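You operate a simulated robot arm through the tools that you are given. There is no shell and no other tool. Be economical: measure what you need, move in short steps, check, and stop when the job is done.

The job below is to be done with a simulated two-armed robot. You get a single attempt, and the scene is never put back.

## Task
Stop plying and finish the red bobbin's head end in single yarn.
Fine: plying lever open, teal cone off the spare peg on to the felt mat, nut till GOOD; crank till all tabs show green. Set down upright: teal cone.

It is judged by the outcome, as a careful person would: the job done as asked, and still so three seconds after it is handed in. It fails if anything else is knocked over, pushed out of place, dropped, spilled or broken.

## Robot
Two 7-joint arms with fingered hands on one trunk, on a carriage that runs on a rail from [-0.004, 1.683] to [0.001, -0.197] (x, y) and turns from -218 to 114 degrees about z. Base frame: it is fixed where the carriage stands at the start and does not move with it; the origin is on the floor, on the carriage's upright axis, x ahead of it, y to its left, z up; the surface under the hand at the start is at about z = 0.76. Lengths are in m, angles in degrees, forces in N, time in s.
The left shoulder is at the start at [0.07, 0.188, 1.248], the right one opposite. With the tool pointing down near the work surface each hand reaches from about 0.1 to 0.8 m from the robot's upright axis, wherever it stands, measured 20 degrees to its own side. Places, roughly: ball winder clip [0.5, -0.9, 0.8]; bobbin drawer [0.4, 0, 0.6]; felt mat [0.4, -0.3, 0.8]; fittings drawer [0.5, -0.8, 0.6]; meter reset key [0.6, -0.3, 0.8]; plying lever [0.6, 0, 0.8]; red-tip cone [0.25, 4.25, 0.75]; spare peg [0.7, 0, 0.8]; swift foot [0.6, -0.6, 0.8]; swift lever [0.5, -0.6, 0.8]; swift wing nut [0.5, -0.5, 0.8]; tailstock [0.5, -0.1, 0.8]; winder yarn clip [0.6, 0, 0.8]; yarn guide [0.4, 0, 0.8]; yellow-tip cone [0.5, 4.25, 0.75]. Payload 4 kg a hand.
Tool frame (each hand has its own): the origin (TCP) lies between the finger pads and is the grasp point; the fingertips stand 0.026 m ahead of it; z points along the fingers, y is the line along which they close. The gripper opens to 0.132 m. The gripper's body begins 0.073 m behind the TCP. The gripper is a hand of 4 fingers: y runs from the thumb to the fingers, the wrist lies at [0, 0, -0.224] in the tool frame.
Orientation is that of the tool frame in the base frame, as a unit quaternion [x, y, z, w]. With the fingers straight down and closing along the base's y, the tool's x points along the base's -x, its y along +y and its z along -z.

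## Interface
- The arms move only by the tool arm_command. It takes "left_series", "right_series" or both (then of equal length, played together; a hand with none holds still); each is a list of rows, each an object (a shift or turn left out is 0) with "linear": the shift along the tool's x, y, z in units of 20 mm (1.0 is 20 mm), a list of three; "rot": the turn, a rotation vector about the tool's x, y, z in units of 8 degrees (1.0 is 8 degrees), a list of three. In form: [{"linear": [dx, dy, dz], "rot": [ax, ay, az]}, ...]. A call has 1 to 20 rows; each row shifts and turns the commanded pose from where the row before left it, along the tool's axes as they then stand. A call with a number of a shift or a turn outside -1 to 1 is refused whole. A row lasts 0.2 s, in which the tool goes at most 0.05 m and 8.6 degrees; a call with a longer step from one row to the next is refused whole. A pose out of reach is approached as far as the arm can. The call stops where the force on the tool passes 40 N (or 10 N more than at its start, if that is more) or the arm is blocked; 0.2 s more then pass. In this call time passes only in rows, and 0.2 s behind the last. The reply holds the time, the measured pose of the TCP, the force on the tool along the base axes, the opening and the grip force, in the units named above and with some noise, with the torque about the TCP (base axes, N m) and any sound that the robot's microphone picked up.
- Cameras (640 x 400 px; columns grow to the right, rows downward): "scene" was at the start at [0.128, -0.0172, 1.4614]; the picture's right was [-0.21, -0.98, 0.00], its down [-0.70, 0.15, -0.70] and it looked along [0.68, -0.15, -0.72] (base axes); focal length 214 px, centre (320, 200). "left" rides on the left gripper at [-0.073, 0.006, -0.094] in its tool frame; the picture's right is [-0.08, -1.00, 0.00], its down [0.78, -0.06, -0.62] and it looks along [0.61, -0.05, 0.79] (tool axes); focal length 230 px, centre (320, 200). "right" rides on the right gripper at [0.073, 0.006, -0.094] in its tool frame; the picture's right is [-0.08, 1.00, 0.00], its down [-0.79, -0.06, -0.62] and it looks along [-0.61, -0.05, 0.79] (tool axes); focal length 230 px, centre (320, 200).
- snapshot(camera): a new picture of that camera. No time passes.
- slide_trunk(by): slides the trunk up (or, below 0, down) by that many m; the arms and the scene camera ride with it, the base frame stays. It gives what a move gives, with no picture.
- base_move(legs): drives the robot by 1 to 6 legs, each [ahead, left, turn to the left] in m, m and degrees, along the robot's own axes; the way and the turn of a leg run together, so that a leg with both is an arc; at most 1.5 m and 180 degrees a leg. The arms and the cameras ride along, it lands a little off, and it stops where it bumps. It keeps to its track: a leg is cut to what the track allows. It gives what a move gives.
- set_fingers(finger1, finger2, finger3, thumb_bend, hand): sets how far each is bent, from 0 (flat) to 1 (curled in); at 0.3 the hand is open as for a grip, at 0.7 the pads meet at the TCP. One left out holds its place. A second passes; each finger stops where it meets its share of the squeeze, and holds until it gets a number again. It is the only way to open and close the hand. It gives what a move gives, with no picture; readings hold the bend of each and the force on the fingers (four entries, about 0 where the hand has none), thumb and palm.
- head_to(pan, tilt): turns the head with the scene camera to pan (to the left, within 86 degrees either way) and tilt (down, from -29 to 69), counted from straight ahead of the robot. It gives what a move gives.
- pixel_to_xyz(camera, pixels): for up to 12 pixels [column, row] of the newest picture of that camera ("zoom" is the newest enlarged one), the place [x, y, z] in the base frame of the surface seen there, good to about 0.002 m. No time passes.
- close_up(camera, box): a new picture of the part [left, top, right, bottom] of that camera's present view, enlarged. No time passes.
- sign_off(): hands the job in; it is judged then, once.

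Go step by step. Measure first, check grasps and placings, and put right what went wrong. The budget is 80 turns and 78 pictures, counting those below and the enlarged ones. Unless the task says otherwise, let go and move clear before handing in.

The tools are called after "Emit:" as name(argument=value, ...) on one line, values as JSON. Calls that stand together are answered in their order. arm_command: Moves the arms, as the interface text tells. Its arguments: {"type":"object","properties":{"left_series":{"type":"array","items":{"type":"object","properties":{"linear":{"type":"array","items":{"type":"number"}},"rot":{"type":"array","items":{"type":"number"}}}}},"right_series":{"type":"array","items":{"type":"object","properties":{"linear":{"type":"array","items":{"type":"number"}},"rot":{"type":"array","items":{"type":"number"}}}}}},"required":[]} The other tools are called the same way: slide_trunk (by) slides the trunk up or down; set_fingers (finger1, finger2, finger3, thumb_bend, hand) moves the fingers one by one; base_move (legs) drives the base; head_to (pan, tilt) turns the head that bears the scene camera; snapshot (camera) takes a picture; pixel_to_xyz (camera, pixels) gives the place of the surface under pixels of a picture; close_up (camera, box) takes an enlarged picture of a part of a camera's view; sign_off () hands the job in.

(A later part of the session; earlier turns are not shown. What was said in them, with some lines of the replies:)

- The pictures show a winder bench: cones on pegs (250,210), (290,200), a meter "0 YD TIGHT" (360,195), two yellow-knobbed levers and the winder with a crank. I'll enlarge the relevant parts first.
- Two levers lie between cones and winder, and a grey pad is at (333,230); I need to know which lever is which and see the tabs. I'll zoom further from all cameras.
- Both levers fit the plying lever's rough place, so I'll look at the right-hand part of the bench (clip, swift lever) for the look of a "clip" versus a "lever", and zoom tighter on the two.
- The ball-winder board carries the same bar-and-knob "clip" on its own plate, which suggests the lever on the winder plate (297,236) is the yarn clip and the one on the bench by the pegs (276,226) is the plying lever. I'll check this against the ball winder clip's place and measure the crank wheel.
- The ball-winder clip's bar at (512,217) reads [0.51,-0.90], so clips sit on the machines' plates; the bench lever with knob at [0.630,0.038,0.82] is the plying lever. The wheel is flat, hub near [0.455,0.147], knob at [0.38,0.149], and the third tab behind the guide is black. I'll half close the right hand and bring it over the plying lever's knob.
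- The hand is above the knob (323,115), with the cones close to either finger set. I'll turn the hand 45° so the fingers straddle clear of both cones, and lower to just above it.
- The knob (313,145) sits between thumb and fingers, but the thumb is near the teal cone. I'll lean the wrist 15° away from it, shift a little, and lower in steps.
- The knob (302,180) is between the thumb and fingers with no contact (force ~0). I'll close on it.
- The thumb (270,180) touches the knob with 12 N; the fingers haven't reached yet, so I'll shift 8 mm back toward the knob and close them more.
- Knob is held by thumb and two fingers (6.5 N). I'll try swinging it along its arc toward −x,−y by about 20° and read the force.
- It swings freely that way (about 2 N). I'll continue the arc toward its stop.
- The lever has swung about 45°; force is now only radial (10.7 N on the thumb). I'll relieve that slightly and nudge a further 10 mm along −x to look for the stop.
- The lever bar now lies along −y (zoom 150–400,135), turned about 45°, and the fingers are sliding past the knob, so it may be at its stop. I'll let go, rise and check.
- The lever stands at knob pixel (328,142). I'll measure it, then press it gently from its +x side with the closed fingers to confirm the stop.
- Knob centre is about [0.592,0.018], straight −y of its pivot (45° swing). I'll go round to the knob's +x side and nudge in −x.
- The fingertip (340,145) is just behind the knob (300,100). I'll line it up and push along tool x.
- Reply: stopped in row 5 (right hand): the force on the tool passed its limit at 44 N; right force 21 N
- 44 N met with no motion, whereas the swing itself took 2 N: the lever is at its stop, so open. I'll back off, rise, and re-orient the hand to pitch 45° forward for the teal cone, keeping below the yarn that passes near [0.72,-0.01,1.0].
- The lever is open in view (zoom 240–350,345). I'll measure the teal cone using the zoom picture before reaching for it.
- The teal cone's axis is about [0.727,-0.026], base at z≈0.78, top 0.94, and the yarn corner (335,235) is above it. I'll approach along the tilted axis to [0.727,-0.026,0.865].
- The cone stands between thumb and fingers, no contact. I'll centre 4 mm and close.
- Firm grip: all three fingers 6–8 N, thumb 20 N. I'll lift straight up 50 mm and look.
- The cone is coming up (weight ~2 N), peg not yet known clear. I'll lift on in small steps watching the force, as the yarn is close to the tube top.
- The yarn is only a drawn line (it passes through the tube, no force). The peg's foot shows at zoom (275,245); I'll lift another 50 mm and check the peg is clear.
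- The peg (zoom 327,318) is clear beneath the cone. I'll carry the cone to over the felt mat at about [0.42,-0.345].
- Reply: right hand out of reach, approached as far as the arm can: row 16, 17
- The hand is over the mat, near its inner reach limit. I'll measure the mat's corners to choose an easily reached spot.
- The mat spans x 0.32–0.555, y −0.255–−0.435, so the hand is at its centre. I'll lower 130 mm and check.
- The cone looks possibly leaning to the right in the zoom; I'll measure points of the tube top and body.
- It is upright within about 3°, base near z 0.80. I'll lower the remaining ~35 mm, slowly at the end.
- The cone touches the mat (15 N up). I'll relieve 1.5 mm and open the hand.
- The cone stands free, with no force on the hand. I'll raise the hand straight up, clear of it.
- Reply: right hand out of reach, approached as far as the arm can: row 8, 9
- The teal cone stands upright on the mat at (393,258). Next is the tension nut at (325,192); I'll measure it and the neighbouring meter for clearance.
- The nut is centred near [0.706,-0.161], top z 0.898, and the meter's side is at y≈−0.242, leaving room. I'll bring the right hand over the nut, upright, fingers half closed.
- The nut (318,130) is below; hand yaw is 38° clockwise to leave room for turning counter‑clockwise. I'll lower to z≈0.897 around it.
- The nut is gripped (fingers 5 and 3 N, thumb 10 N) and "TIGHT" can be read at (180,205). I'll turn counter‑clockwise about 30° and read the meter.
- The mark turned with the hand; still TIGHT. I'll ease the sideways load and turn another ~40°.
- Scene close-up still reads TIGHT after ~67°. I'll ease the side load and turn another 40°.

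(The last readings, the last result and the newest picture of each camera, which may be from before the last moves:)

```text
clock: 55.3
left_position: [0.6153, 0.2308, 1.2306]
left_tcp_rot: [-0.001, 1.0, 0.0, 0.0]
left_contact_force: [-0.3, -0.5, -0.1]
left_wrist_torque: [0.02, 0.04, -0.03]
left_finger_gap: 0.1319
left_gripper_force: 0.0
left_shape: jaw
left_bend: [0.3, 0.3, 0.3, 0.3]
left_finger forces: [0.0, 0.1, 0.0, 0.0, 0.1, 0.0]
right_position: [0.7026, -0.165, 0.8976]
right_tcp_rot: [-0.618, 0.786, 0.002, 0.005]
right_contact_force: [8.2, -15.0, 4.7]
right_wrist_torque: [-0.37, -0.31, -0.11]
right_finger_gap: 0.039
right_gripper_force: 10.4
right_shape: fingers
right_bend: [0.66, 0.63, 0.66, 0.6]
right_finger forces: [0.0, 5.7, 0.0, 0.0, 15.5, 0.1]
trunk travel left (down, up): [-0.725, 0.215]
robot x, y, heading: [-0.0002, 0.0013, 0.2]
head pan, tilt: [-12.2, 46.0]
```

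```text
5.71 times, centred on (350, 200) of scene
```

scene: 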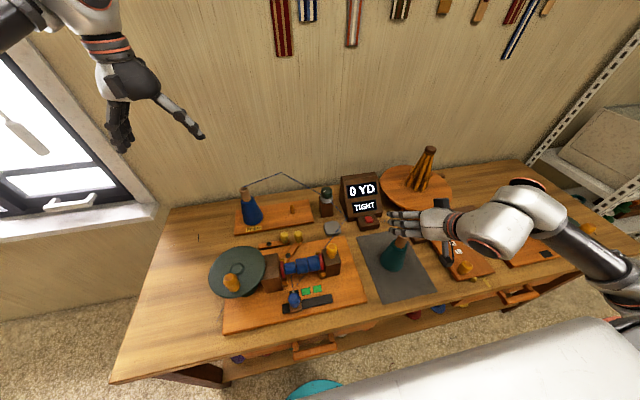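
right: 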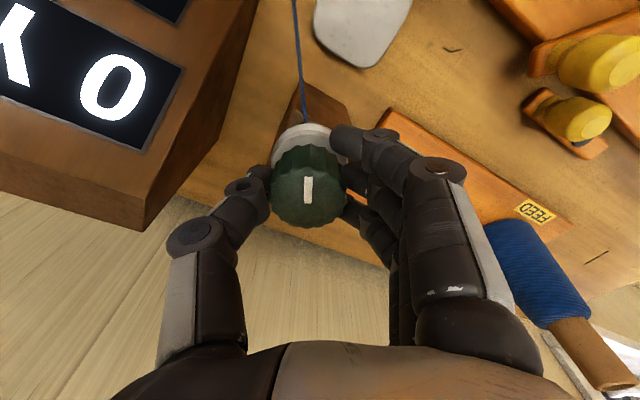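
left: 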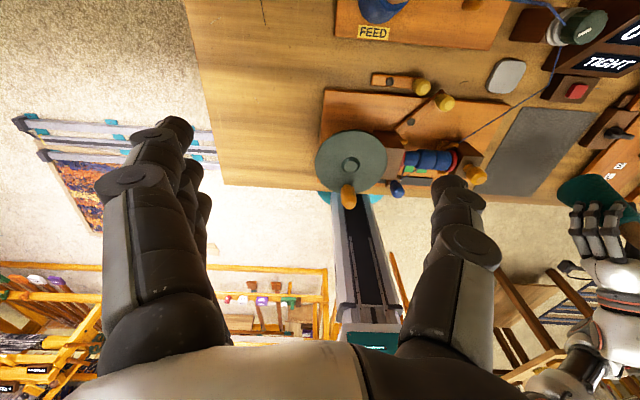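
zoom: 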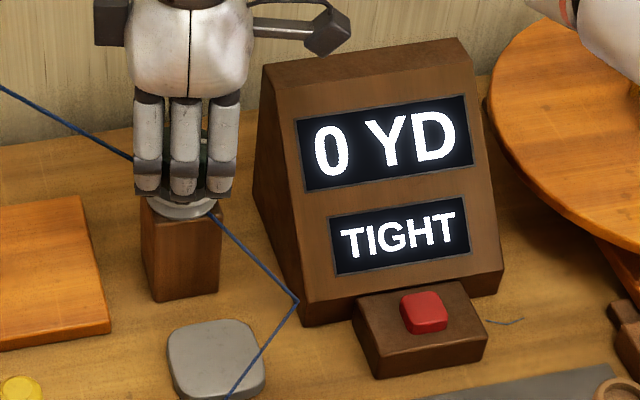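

Still TIGHT after ~110°; the wrist still moves freely. I'll turn another 40° if it can.

Emit:
arm_command(right_series=[{"linear": [0.1, -0.1, 0], "rot": [0, 0, -0.85]}, {"rot": [0, 0, -0.9]}, {"rot": [0, 0, -0.9]}, {"rot": [0, 0, -0.9]}, {"rot": [0, 0, -0.9]}, {"rot": [0, 0, -0.9]}])

Emit:
close_up(camera="scene", box=[300, 165, 400, 235])

Emit:
snapshot(camera="right")

```text
clock: 56.7
left_position: [0.616, 0.2327, 1.2296]
left_tcp_rot: [-0.001, 1.0, 0.0, -0.001]
left_contact_force: [-0.3, 0.0, 0.9]
left_wrist_torque: [0.02, 0.01, 0.01]
left_finger_gap: 0.1319
left_gripper_force: 0.1
left_shape: jaw
left_bend: [0.3, 0.3, 0.3, 0.3]
left_finger forces: [0.0, 0.1, 0.0, 0.1, 0.0, 0.0]
right_position: [0.7038, -0.1645, 0.8966]
right_tcp_rot: [0.863, -0.506, -0.002, -0.006]
right_contact_force: [6.0, -1.9, -0.8]
right_wrist_torque: [-0.1, -0.08, -0.01]
right_finger_gap: 0.037
right_gripper_force: 8.4
right_shape: fingers
right_bend: [0.65, 0.62, 0.66, 0.61]
right_finger forces: [1.5, 5.9, 0.0, 0.0, 9.8, 0.1]
trunk travel left (down, up): [-0.725, 0.215]
robot x, y, heading: [0.0005, -0.001, 0.2]
head pan, tilt: [-12.2, 46.0]
```

```text
5.71 times, centred on (350, 200) of scene
```

zoom: 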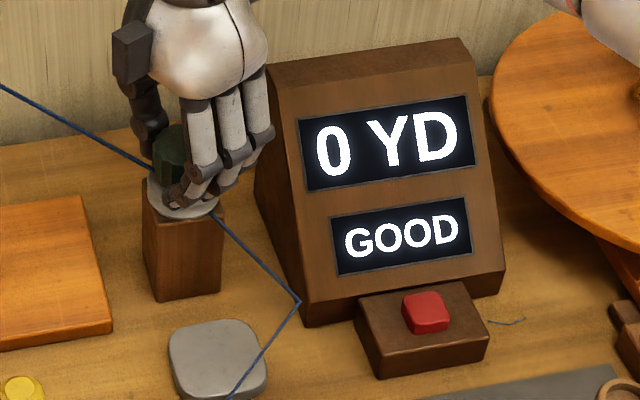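

```text
18 pictures are left
```

right: 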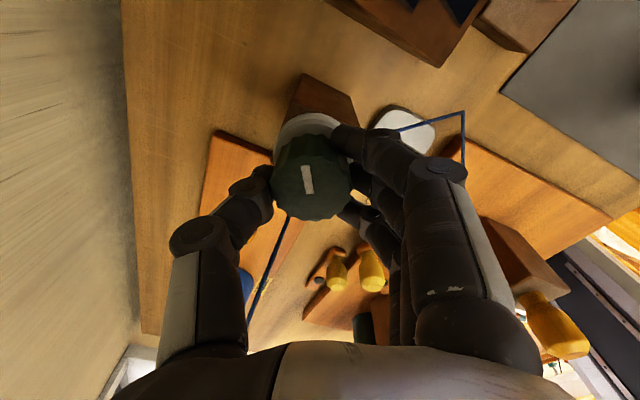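

The meter reads GOOD. I'll release the nut, rise, unwind the wrist and recheck.

Emit:
set_fingers(hand="right", finger1=0.48, finger2=0.48, finger3=0.48, thumb_bend=0.48)

Emit:
arm_command(right_series=[{"linear": [0, 0, -0.9]}, {"linear": [0, 0, -0.9]}, {"linear": [0, 0, -0.9]}, {"linear": [0, 0, -0.9]}, {"linear": [0, 0, -0.9]}, {"linear": [0, 0, -0.9]}, {"rot": [0, 0, 1]}, {"rot": [0, 0, 1]}, {"rot": [0, 0, 1]}, {"rot": [0, 0, 1]}, {"rot": [0, 0, 1]}, {"rot": [0, 0, 1]}, {"rot": [0, 0, 1]}, {"rot": [0, 0, 1]}, {"rot": [0, 0, 1]}, {"rot": [0, 0, 1]}, {"rot": [0, 0, 1]}, {"rot": [0, 0, 1]}, {"rot": [0, 0, 1]}, {"rot": [0, 0, 1]}])

Emit:
snapshot(camera="scene")

```text
clock: 57.7
left_position: [0.6159, 0.233, 1.2297]
left_tcp_rot: [-0.001, 1.0, -0.001, 0.001]
left_contact_force: [-0.4, 0.1, -0.6]
left_wrist_torque: [-0.02, 0.02, -0.02]
left_finger_gap: 0.1318
left_gripper_force: 0.0
left_shape: jaw
left_bend: [0.3, 0.3, 0.3, 0.3]
left_finger forces: [0.0, 0.1, 0.1, 0.1, 0.0, 0.1]
right_position: [0.7047, -0.1651, 0.8968]
right_tcp_rot: [0.862, -0.507, -0.001, -0.006]
right_contact_force: [0.8, -1.1, 0.0]
right_wrist_torque: [0.01, 0.0, -0.01]
right_finger_gap: 0.0764
right_gripper_force: 0.1
right_shape: fingers
right_bend: [0.48, 0.48, 0.48, 0.48]
right_finger forces: [0.1, 0.0, 0.1, 0.0, 0.0, 0.0]
trunk travel left (down, up): [-0.725, 0.215]
robot x, y, heading: [-0.004, 0.0015, 0.1]
head pan, tilt: [-12.2, 46.0]
```

```text
clock: 61.9
left_position: [0.616, 0.2328, 1.2295]
left_tcp_rot: [-0.001, 1.0, 0.0, -0.001]
left_contact_force: [0.1, -0.1, -0.3]
left_wrist_torque: [-0.01, 0.0, 0.03]
left_finger_gap: 0.1317
left_gripper_force: 0.0
left_shape: jaw
left_bend: [0.3, 0.3, 0.3, 0.3]
left_finger forces: [0.1, 0.0, 0.0, 0.0, 0.0, 0.1]
right_position: [0.7052, -0.1658, 1.0048]
right_tcp_rot: [-0.06, 0.998, 0.004, 0.002]
right_contact_force: [0.9, 0.0, -0.6]
right_wrist_torque: [-0.01, -0.03, 0.0]
right_finger_gap: 0.0765
right_gripper_force: 0.1
right_shape: fingers
right_bend: [0.48, 0.48, 0.48, 0.48]
right_finger forces: [0.0, 0.0, 0.0, 0.0, 0.1, 0.1]
trunk travel left (down, up): [-0.725, 0.215]
robot x, y, heading: [0.0009, 0.0029, 0.1]
head pan, tilt: [-12.2, 46.0]
```

```text
17 pictures are left
```

scene: 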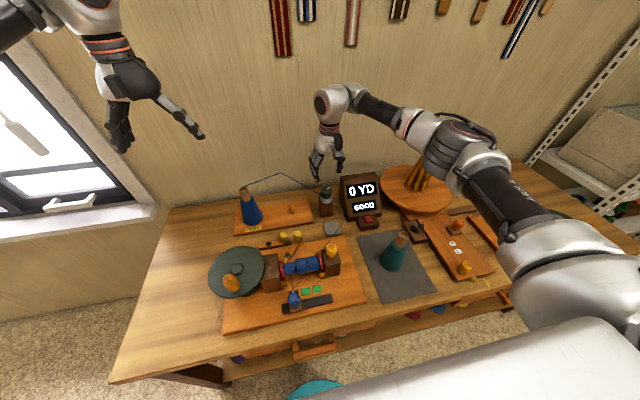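

GOOD holds with the hand away and everything stands. Now the crank: I'll half close the left hand and bring it over the crank knob at about [0.398,0.152].

Emit:
set_fingers(hand="left", finger1=0.48, finger2=0.48, finger3=0.48, thumb_bend=0.48)

Emit:
arm_command(left_series=[{"linear": [0.908, -0.333, 0.8]}, {"linear": [0.908, -0.333, 0.8]}, {"linear": [0.908, -0.333, 0.8]}, {"linear": [0.908, -0.333, 0.8]}, {"linear": [0.908, -0.333, 0.8]}, {"linear": [0.908, -0.333, 0.8]}, {"linear": [0.908, -0.333, 0.8]}, {"linear": [0.908, -0.333, 0.8]}, {"linear": [0.908, -0.333, 0.8]}, {"linear": [0.908, -0.333, 0.8]}, {"linear": [0.908, -0.333, 0.8]}, {"linear": [0.908, -0.333, 0.8]}])

Emit:
snapshot(camera="left")

Emit:
pixel_to_xyz(camera="left", pixels=[[320, 130], [310, 130], [330, 130], [320, 120], [320, 140], [320, 100], [320, 80]])

```text
clock: 62.9
left_position: [0.6152, 0.2325, 1.2305]
left_tcp_rot: [-0.001, 1.0, 0.0, 0.0]
left_contact_force: [-0.6, -0.7, 0.0]
left_wrist_torque: [0.03, 0.03, -0.01]
left_finger_gap: 0.0781
left_gripper_force: 0.0
left_shape: fingers
left_bend: [0.48, 0.48, 0.48, 0.48]
left_finger forces: [0.1, 0.0, 0.1, 0.0, 0.1, 0.1]
right_position: [0.703, -0.1663, 1.0047]
right_tcp_rot: [-0.061, 0.998, 0.005, 0.002]
right_contact_force: [-0.1, 0.5, 0.3]
right_wrist_torque: [-0.01, 0.02, -0.01]
right_finger_gap: 0.0762
right_gripper_force: 0.0
right_shape: fingers
right_bend: [0.48, 0.48, 0.48, 0.48]
right_finger forces: [0.0, 0.1, 0.0, 0.0, 0.1, 0.0]
trunk travel left (down, up): [-0.725, 0.215]
robot x, y, heading: [0.002, 0.0014, 0.0]
head pan, tilt: [-12.2, 46.0]
```

```text
clock: 65.5
left_position: [0.3956, 0.1512, 1.0393]
left_tcp_rot: [0.0, 1.0, 0.0, 0.0]
left_contact_force: [-0.4, -0.4, 0.7]
left_wrist_torque: [0.03, 0.02, -0.01]
left_finger_gap: 0.0781
left_gripper_force: 0.1
left_shape: fingers
left_bend: [0.48, 0.48, 0.48, 0.48]
left_finger forces: [0.0, 0.0, 0.0, 0.1, 0.0, 0.0]
right_position: [0.7043, -0.1669, 1.0045]
right_tcp_rot: [-0.061, 0.998, 0.005, 0.001]
right_contact_force: [0.4, -0.3, -0.6]
right_wrist_torque: [-0.02, -0.04, 0.03]
right_finger_gap: 0.0764
right_gripper_force: 0.0
right_shape: fingers
right_bend: [0.48, 0.48, 0.48, 0.48]
right_finger forces: [0.0, 0.1, 0.0, 0.0, 0.1, 0.0]
trunk travel left (down, up): [-0.725, 0.215]
robot x, y, heading: [0.0019, 0.0008, 0.4]
head pan, tilt: [-12.2, 46.0]
```

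```text
16 pictures are left
```

left: 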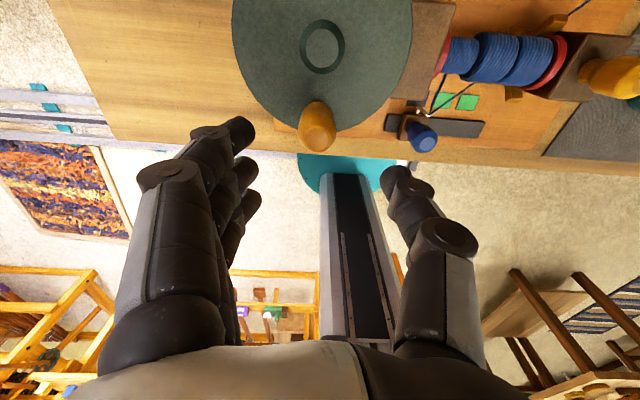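

```text
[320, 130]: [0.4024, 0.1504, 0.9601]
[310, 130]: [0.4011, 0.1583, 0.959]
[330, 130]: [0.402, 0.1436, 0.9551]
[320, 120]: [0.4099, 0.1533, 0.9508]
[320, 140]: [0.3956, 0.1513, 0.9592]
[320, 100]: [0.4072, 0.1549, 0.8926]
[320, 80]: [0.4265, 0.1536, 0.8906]
```

The knob's top centre is about [0.398,0.152,0.96]. I'll measure the hub and the rim to fix the crank's circle, and lower around the knob.

Emit:
pixel_to_xyz(camera="left", pixels=[[322, 47], [304, 46], [344, 46], [323, 22], [322, 72], [236, 50], [408, 50], [280, 124], [365, 122]])

Emit:
arm_command(left_series=[{"linear": [-0.1, 0, 0.8]}, {"linear": [0, 0, 0.85]}, {"linear": [0, 0, 0.85]}, {"linear": [0, 0, 0.85]}, {"linear": [0, 0, 0.85]}, {"linear": [0, 0, 0.85]}])

Emit:
set_fingers(hand="left", finger1=0.68, finger2=0.66, finger3=0.68, thumb_bend=0.66)

Emit:
snapshot(camera="left")

```text
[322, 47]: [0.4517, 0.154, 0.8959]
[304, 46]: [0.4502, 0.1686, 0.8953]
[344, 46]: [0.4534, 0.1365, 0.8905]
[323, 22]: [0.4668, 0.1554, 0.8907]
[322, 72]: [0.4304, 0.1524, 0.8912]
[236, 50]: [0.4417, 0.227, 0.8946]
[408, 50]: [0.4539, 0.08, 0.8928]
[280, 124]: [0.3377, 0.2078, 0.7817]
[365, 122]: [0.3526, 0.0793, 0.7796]
```

```text
clock: 66.9
left_position: [0.3988, 0.1521, 0.9372]
left_tcp_rot: [-0.001, 1.0, 0.001, 0.001]
left_contact_force: [0.3, 0.4, -0.3]
left_wrist_torque: [-0.01, -0.01, -0.04]
left_finger_gap: 0.0779
left_gripper_force: 0.1
left_shape: fingers
left_bend: [0.48, 0.48, 0.48, 0.48]
left_finger forces: [0.0, 0.1, 0.0, 0.0, 0.0, 0.0]
right_position: [0.7043, -0.1647, 1.0049]
right_tcp_rot: [-0.061, 0.998, 0.005, 0.003]
right_contact_force: [-0.2, 0.1, 0.1]
right_wrist_torque: [0.02, 0.01, 0.0]
right_finger_gap: 0.0764
right_gripper_force: 0.0
right_shape: fingers
right_bend: [0.48, 0.48, 0.48, 0.48]
right_finger forces: [0.1, 0.0, 0.1, 0.0, 0.0, 0.1]
trunk travel left (down, up): [-0.725, 0.215]
robot x, y, heading: [-0.0012, 0.0002, 0.0]
head pan, tilt: [-12.2, 46.0]
```

```text
clock: 67.9
left_position: [0.3992, 0.1522, 0.9374]
left_tcp_rot: [-0.001, 1.0, 0.0, 0.0]
left_contact_force: [-0.4, -0.3, -3.1]
left_wrist_torque: [0.01, 0.01, 0.02]
left_finger_gap: 0.0253
left_gripper_force: 4.2
left_shape: fingers
left_bend: [0.68, 0.61, 0.67, 0.64]
left_finger forces: [0.0, 3.3, 0.8, 0.0, 4.1, 0.1]
right_position: [0.7043, -0.1654, 1.0054]
right_tcp_rot: [-0.061, 0.998, 0.004, 0.003]
right_contact_force: [-0.3, -0.2, -0.1]
right_wrist_torque: [0.03, -0.01, -0.03]
right_finger_gap: 0.0766
right_gripper_force: 0.1
right_shape: fingers
right_bend: [0.48, 0.48, 0.48, 0.48]
right_finger forces: [0.1, 0.0, 0.0, 0.0, 0.1, 0.0]
trunk travel left (down, up): [-0.725, 0.215]
robot x, y, heading: [0.0022, 0.0006, -0.0]
head pan, tilt: [-12.2, 46.0]
```

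```text
15 pictures are left
```

left: 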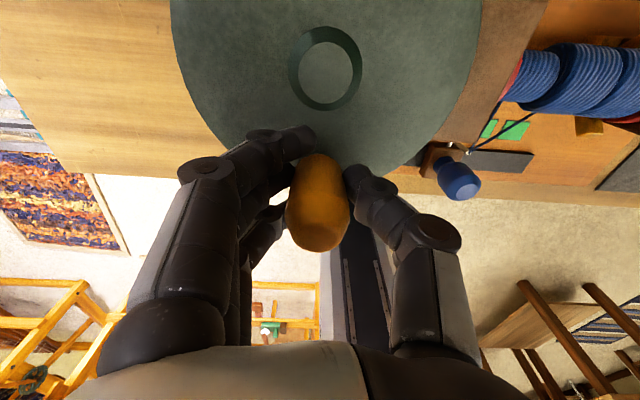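

The knob is caged (front and back fingers around it, light squeeze); hub centre ≈[0.449,0.153], crank radius ≈0.05 m. I'll try 60° clockwise and read forces and the meter.

Emit:
arm_command(left_series=[{"linear": [-0.152, 0.864, 0]}, {"linear": [-0.439, 0.76, 0]}, {"linear": [-0.672, 0.564, 0]}, {"linear": [-0.824, 0.3, 0]}, {"linear": [-0.877, 0, 0]}])

Emit:
snapshot(camera="scene")

```text
clock: 69.1
left_position: [0.4593, 0.2033, 0.9359]
left_tcp_rot: [-0.002, 1.0, 0.0, 0.002]
left_contact_force: [0.4, 9.7, 6.3]
left_wrist_torque: [0.3, 0.03, -0.07]
left_finger_gap: 0.0225
left_gripper_force: 6.6
left_shape: fingers
left_bend: [0.68, 0.61, 0.66, 0.65]
left_finger forces: [0.0, 7.0, 3.6, 0.1, 1.9, 0.0]
right_position: [0.7045, -0.1655, 1.0051]
right_tcp_rot: [-0.061, 0.998, 0.004, 0.002]
right_contact_force: [0.5, 0.7, 0.5]
right_wrist_torque: [0.03, 0.03, -0.02]
right_finger_gap: 0.0763
right_gripper_force: 0.0
right_shape: fingers
right_bend: [0.48, 0.48, 0.48, 0.48]
right_finger forces: [0.1, 0.0, 0.1, 0.1, 0.1, 0.0]
trunk travel left (down, up): [-0.725, 0.215]
robot x, y, heading: [0.0019, -0.0019, 0.0]
head pan, tilt: [-12.2, 46.0]
```

```text
14 pictures are left
```

scene: 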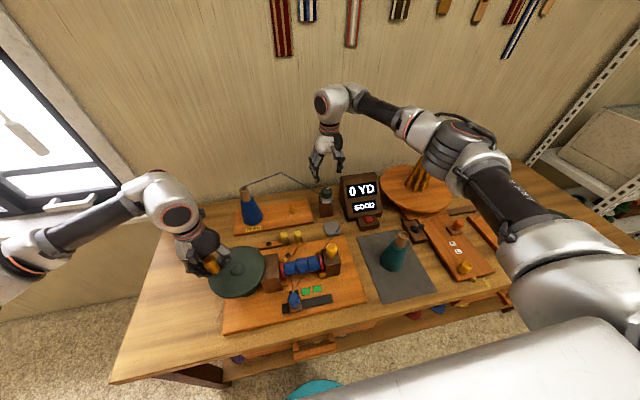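

The wheel turns with it at ~10 N side load. I'll continue clockwise to finish the revolution and read the meter and tabs.

Emit:
arm_command(left_series=[{"linear": [-0.824, -0.24, 0]}, {"linear": [-0.672, -0.564, 0]}, {"linear": [-0.439, -0.76, 0]}, {"linear": [-0.152, -0.864, 0]}, {"linear": [0.152, -0.864, 0]}, {"linear": [0.439, -0.76, 0]}, {"linear": [0.672, -0.564, 0]}, {"linear": [0.824, -0.3, 0]}, {"linear": [0.877, 0, 0]}, {"linear": [0.824, 0.3, 0]}, {"linear": [0.672, 0.564, 0]}, {"linear": [0.439, 0.76, 0]}, {"linear": [0.152, 0.864, 0]}])

Emit:
close_up(camera="scene", box=[200, 165, 400, 325])

```text
clock: 71.9
left_position: [0.4004, 0.1541, 0.9367]
left_tcp_rot: [-0.002, 1.0, 0.0, 0.0]
left_contact_force: [-1.5, 1.1, 2.2]
left_wrist_torque: [-0.01, 0.06, 0.01]
left_finger_gap: 0.0255
left_gripper_force: 6.5
left_shape: fingers
left_bend: [0.68, 0.62, 0.67, 0.64]
left_finger forces: [0.0, 3.9, 2.2, 0.1, 4.8, 0.1]
right_position: [0.7044, -0.1649, 1.0054]
right_tcp_rot: [-0.06, 0.998, 0.004, 0.003]
right_contact_force: [-0.3, 1.3, 0.0]
right_wrist_torque: [0.03, 0.0, -0.01]
right_finger_gap: 0.0767
right_gripper_force: 0.0
right_shape: fingers
right_bend: [0.48, 0.48, 0.48, 0.48]
right_finger forces: [0.1, 0.0, 0.0, 0.1, 0.1, 0.0]
trunk travel left (down, up): [-0.725, 0.215]
robot x, y, heading: [-0.0011, -0.0014, 0.0]
head pan, tilt: [-12.2, 46.0]
```

```text
2.50 times, centred on (300, 245) of scene
```

zoom: 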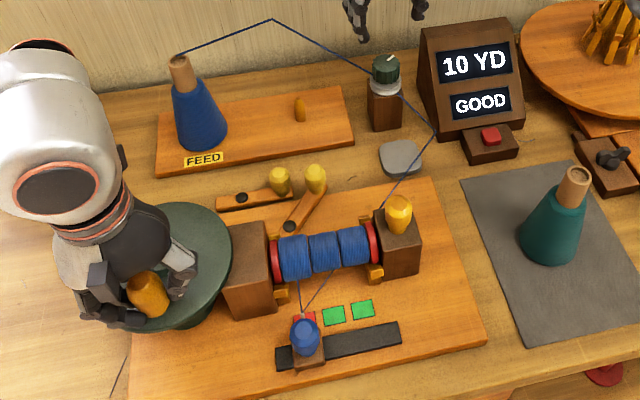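

Meter reads 10 YD GOOD, but the third tab behind the guide now looks red at (303,317). I'll zoom in.

Emit:
close_up(camera="scene", box=[275, 245, 347, 310])

```text
6.15 times, centred on (311, 278) of scene
```

zoom: 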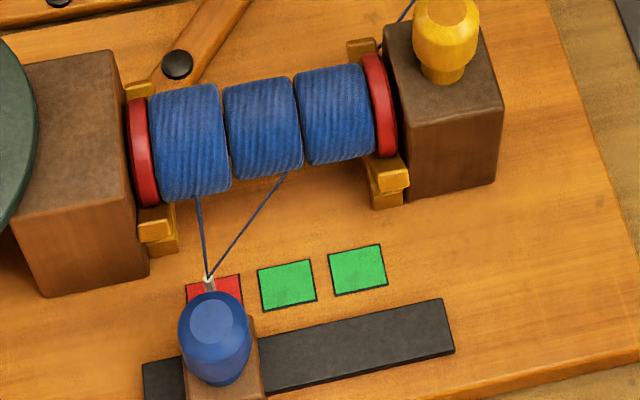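

The head section is now fatter than the others and its tab red: it has been wound past full. I'll turn the crank back about 100° and look whether it unwinds.

Emit:
arm_command(left_series=[{"linear": [-0.152, -0.864, 0]}, {"linear": [-0.439, -0.76, 0]}, {"linear": [-0.672, -0.564, 0]}, {"linear": [-0.824, -0.3, 0]}, {"linear": [-0.877, 0, 0]}])

Emit:
close_up(camera="scene", box=[260, 165, 400, 315])

```text
clock: 73.1
left_position: [0.4591, 0.1021, 0.9367]
left_tcp_rot: [-0.001, 1.0, 0.001, 0.0]
left_contact_force: [0.9, -7.7, 0.8]
left_wrist_torque: [-0.15, -0.04, 0.04]
left_finger_gap: 0.0282
left_gripper_force: 5.6
left_shape: fingers
left_bend: [0.68, 0.64, 0.68, 0.63]
left_finger forces: [0.0, 1.0, 0.7, 0.0, 8.8, 0.0]
right_position: [0.7048, -0.1679, 1.0053]
right_tcp_rot: [-0.061, 0.998, 0.005, 0.002]
right_contact_force: [-0.1, -0.2, 0.3]
right_wrist_torque: [0.0, -0.02, -0.03]
right_finger_gap: 0.0762
right_gripper_force: 0.1
right_shape: fingers
right_bend: [0.48, 0.48, 0.48, 0.48]
right_finger forces: [0.0, 0.0, 0.1, 0.0, 0.0, 0.0]
trunk travel left (down, up): [-0.725, 0.215]
robot x, y, heading: [-0.0009, 0.0009, 0.3]
head pan, tilt: [-12.2, 46.0]
```

```text
2.67 times, centred on (330, 240) of scene
```

zoom: 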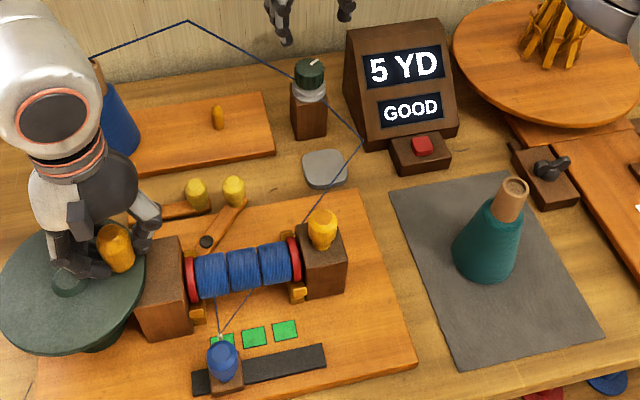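

Meter shows 5 YD GOOD and the third tab looks green (222,340). I'll let go of the crank carefully and zoom to confirm.

Emit:
set_fingers(hand="left", finger1=0.48, finger2=0.48, finger3=0.48, thumb_bend=0.48)

Emit:
arm_command(left_series=[{"linear": [0, 0, -0.8]}, {"linear": [0, 0, -1]}, {"linear": [0, 0, -1]}, {"linear": [0, 0, -1]}, {"linear": [0, 0, -1]}, {"linear": [0, 0, -1]}, {"linear": [0, 0.8, -0.9]}, {"linear": [0, 0.8, -0.9]}, {"linear": [0, 0.8, -0.9]}])

Emit:
close_up(camera="scene", box=[275, 245, 347, 310])

Emit:
snapshot(camera="scene")

```text
clock: 74.1
left_position: [0.4592, 0.1056, 0.9372]
left_tcp_rot: [-0.001, 1.0, 0.001, 0.0]
left_contact_force: [0.0, 0.3, -0.7]
left_wrist_torque: [0.0, -0.04, -0.03]
left_finger_gap: 0.0766
left_gripper_force: 0.0
left_shape: fingers
left_bend: [0.48, 0.48, 0.48, 0.48]
left_finger forces: [0.1, 0.0, 0.0, 0.1, 0.1, 0.1]
right_position: [0.703, -0.1653, 1.0045]
right_tcp_rot: [-0.062, 0.998, 0.005, 0.002]
right_contact_force: [-0.8, 0.4, -0.2]
right_wrist_torque: [-0.02, -0.02, -0.06]
right_finger_gap: 0.0764
right_gripper_force: 0.0
right_shape: fingers
right_bend: [0.48, 0.48, 0.48, 0.48]
right_finger forces: [0.0, 0.0, 0.1, 0.0, 0.0, 0.1]
trunk travel left (down, up): [-0.725, 0.215]
robot x, y, heading: [0.0019, -0.0036, 0.2]
head pan, tilt: [-12.2, 46.0]
```

```text
clock: 76.1
left_position: [0.4561, 0.1523, 1.1079]
left_tcp_rot: [-0.001, 1.0, 0.0, 0.0]
left_contact_force: [1.2, 0.7, 0.2]
left_wrist_torque: [0.0, 0.03, 0.02]
left_finger_gap: 0.077
left_gripper_force: 0.1
left_shape: fingers
left_bend: [0.48, 0.48, 0.48, 0.48]
left_finger forces: [0.0, 0.0, 0.1, 0.0, 0.1, 0.0]
right_position: [0.704, -0.1654, 1.0047]
right_tcp_rot: [-0.061, 0.998, 0.004, 0.002]
right_contact_force: [0.0, 0.1, 0.2]
right_wrist_torque: [0.02, 0.02, 0.01]
right_finger_gap: 0.0766
right_gripper_force: 0.0
right_shape: fingers
right_bend: [0.48, 0.48, 0.48, 0.48]
right_finger forces: [0.1, 0.0, 0.1, 0.0, 0.0, 0.1]
trunk travel left (down, up): [-0.725, 0.215]
robot x, y, heading: [-0.0023, -0.0006, 0.3]
head pan, tilt: [-12.2, 46.0]
```

```text
6.15 times, centred on (311, 278) of scene
```

zoom: 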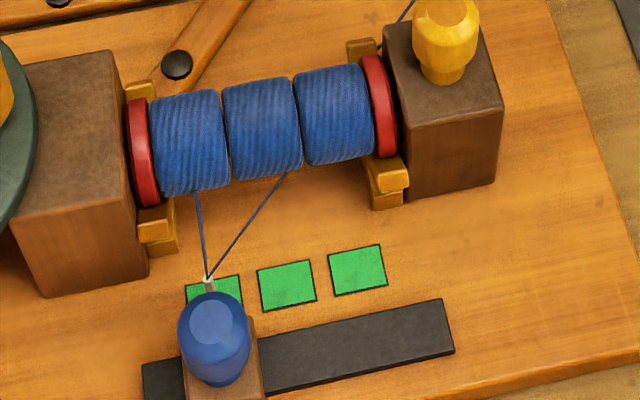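

```text
9 pictures are left
```

scene: 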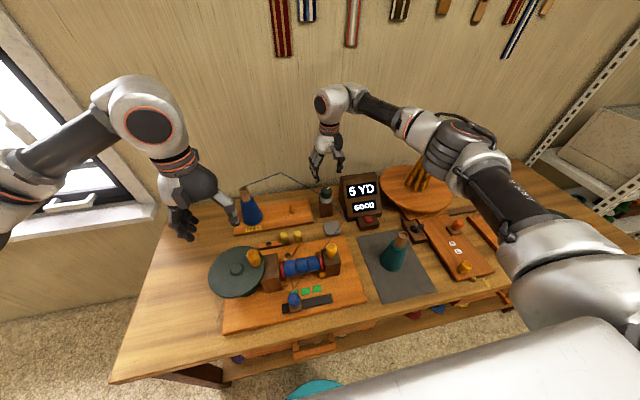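

All three tabs show green, the meter reads 5 YD / GOOD, the plying lever is open, the teal cone stands upright on the mat, and both hands are clear, so I'm handing in.

Emit:
sign_off()

```text
The job is handed in.
```

I've handed the job in. The plying lever is swung open to its stop, the teal cone stands upright on the felt mat, the meter reads 5 YD and GOOD, and all three tabs show green.

- **Overwound once:** I first cranked past full, to 10 YD, and the head tab turned red. I turned the crank back to 5 YD and the tab went green.
- **Which lever:** neither of the two knobbed levers was labelled. I took the one on the bench by the pegs as the plying lever, because the other sits on the winder's plate like the ball winder's clip.
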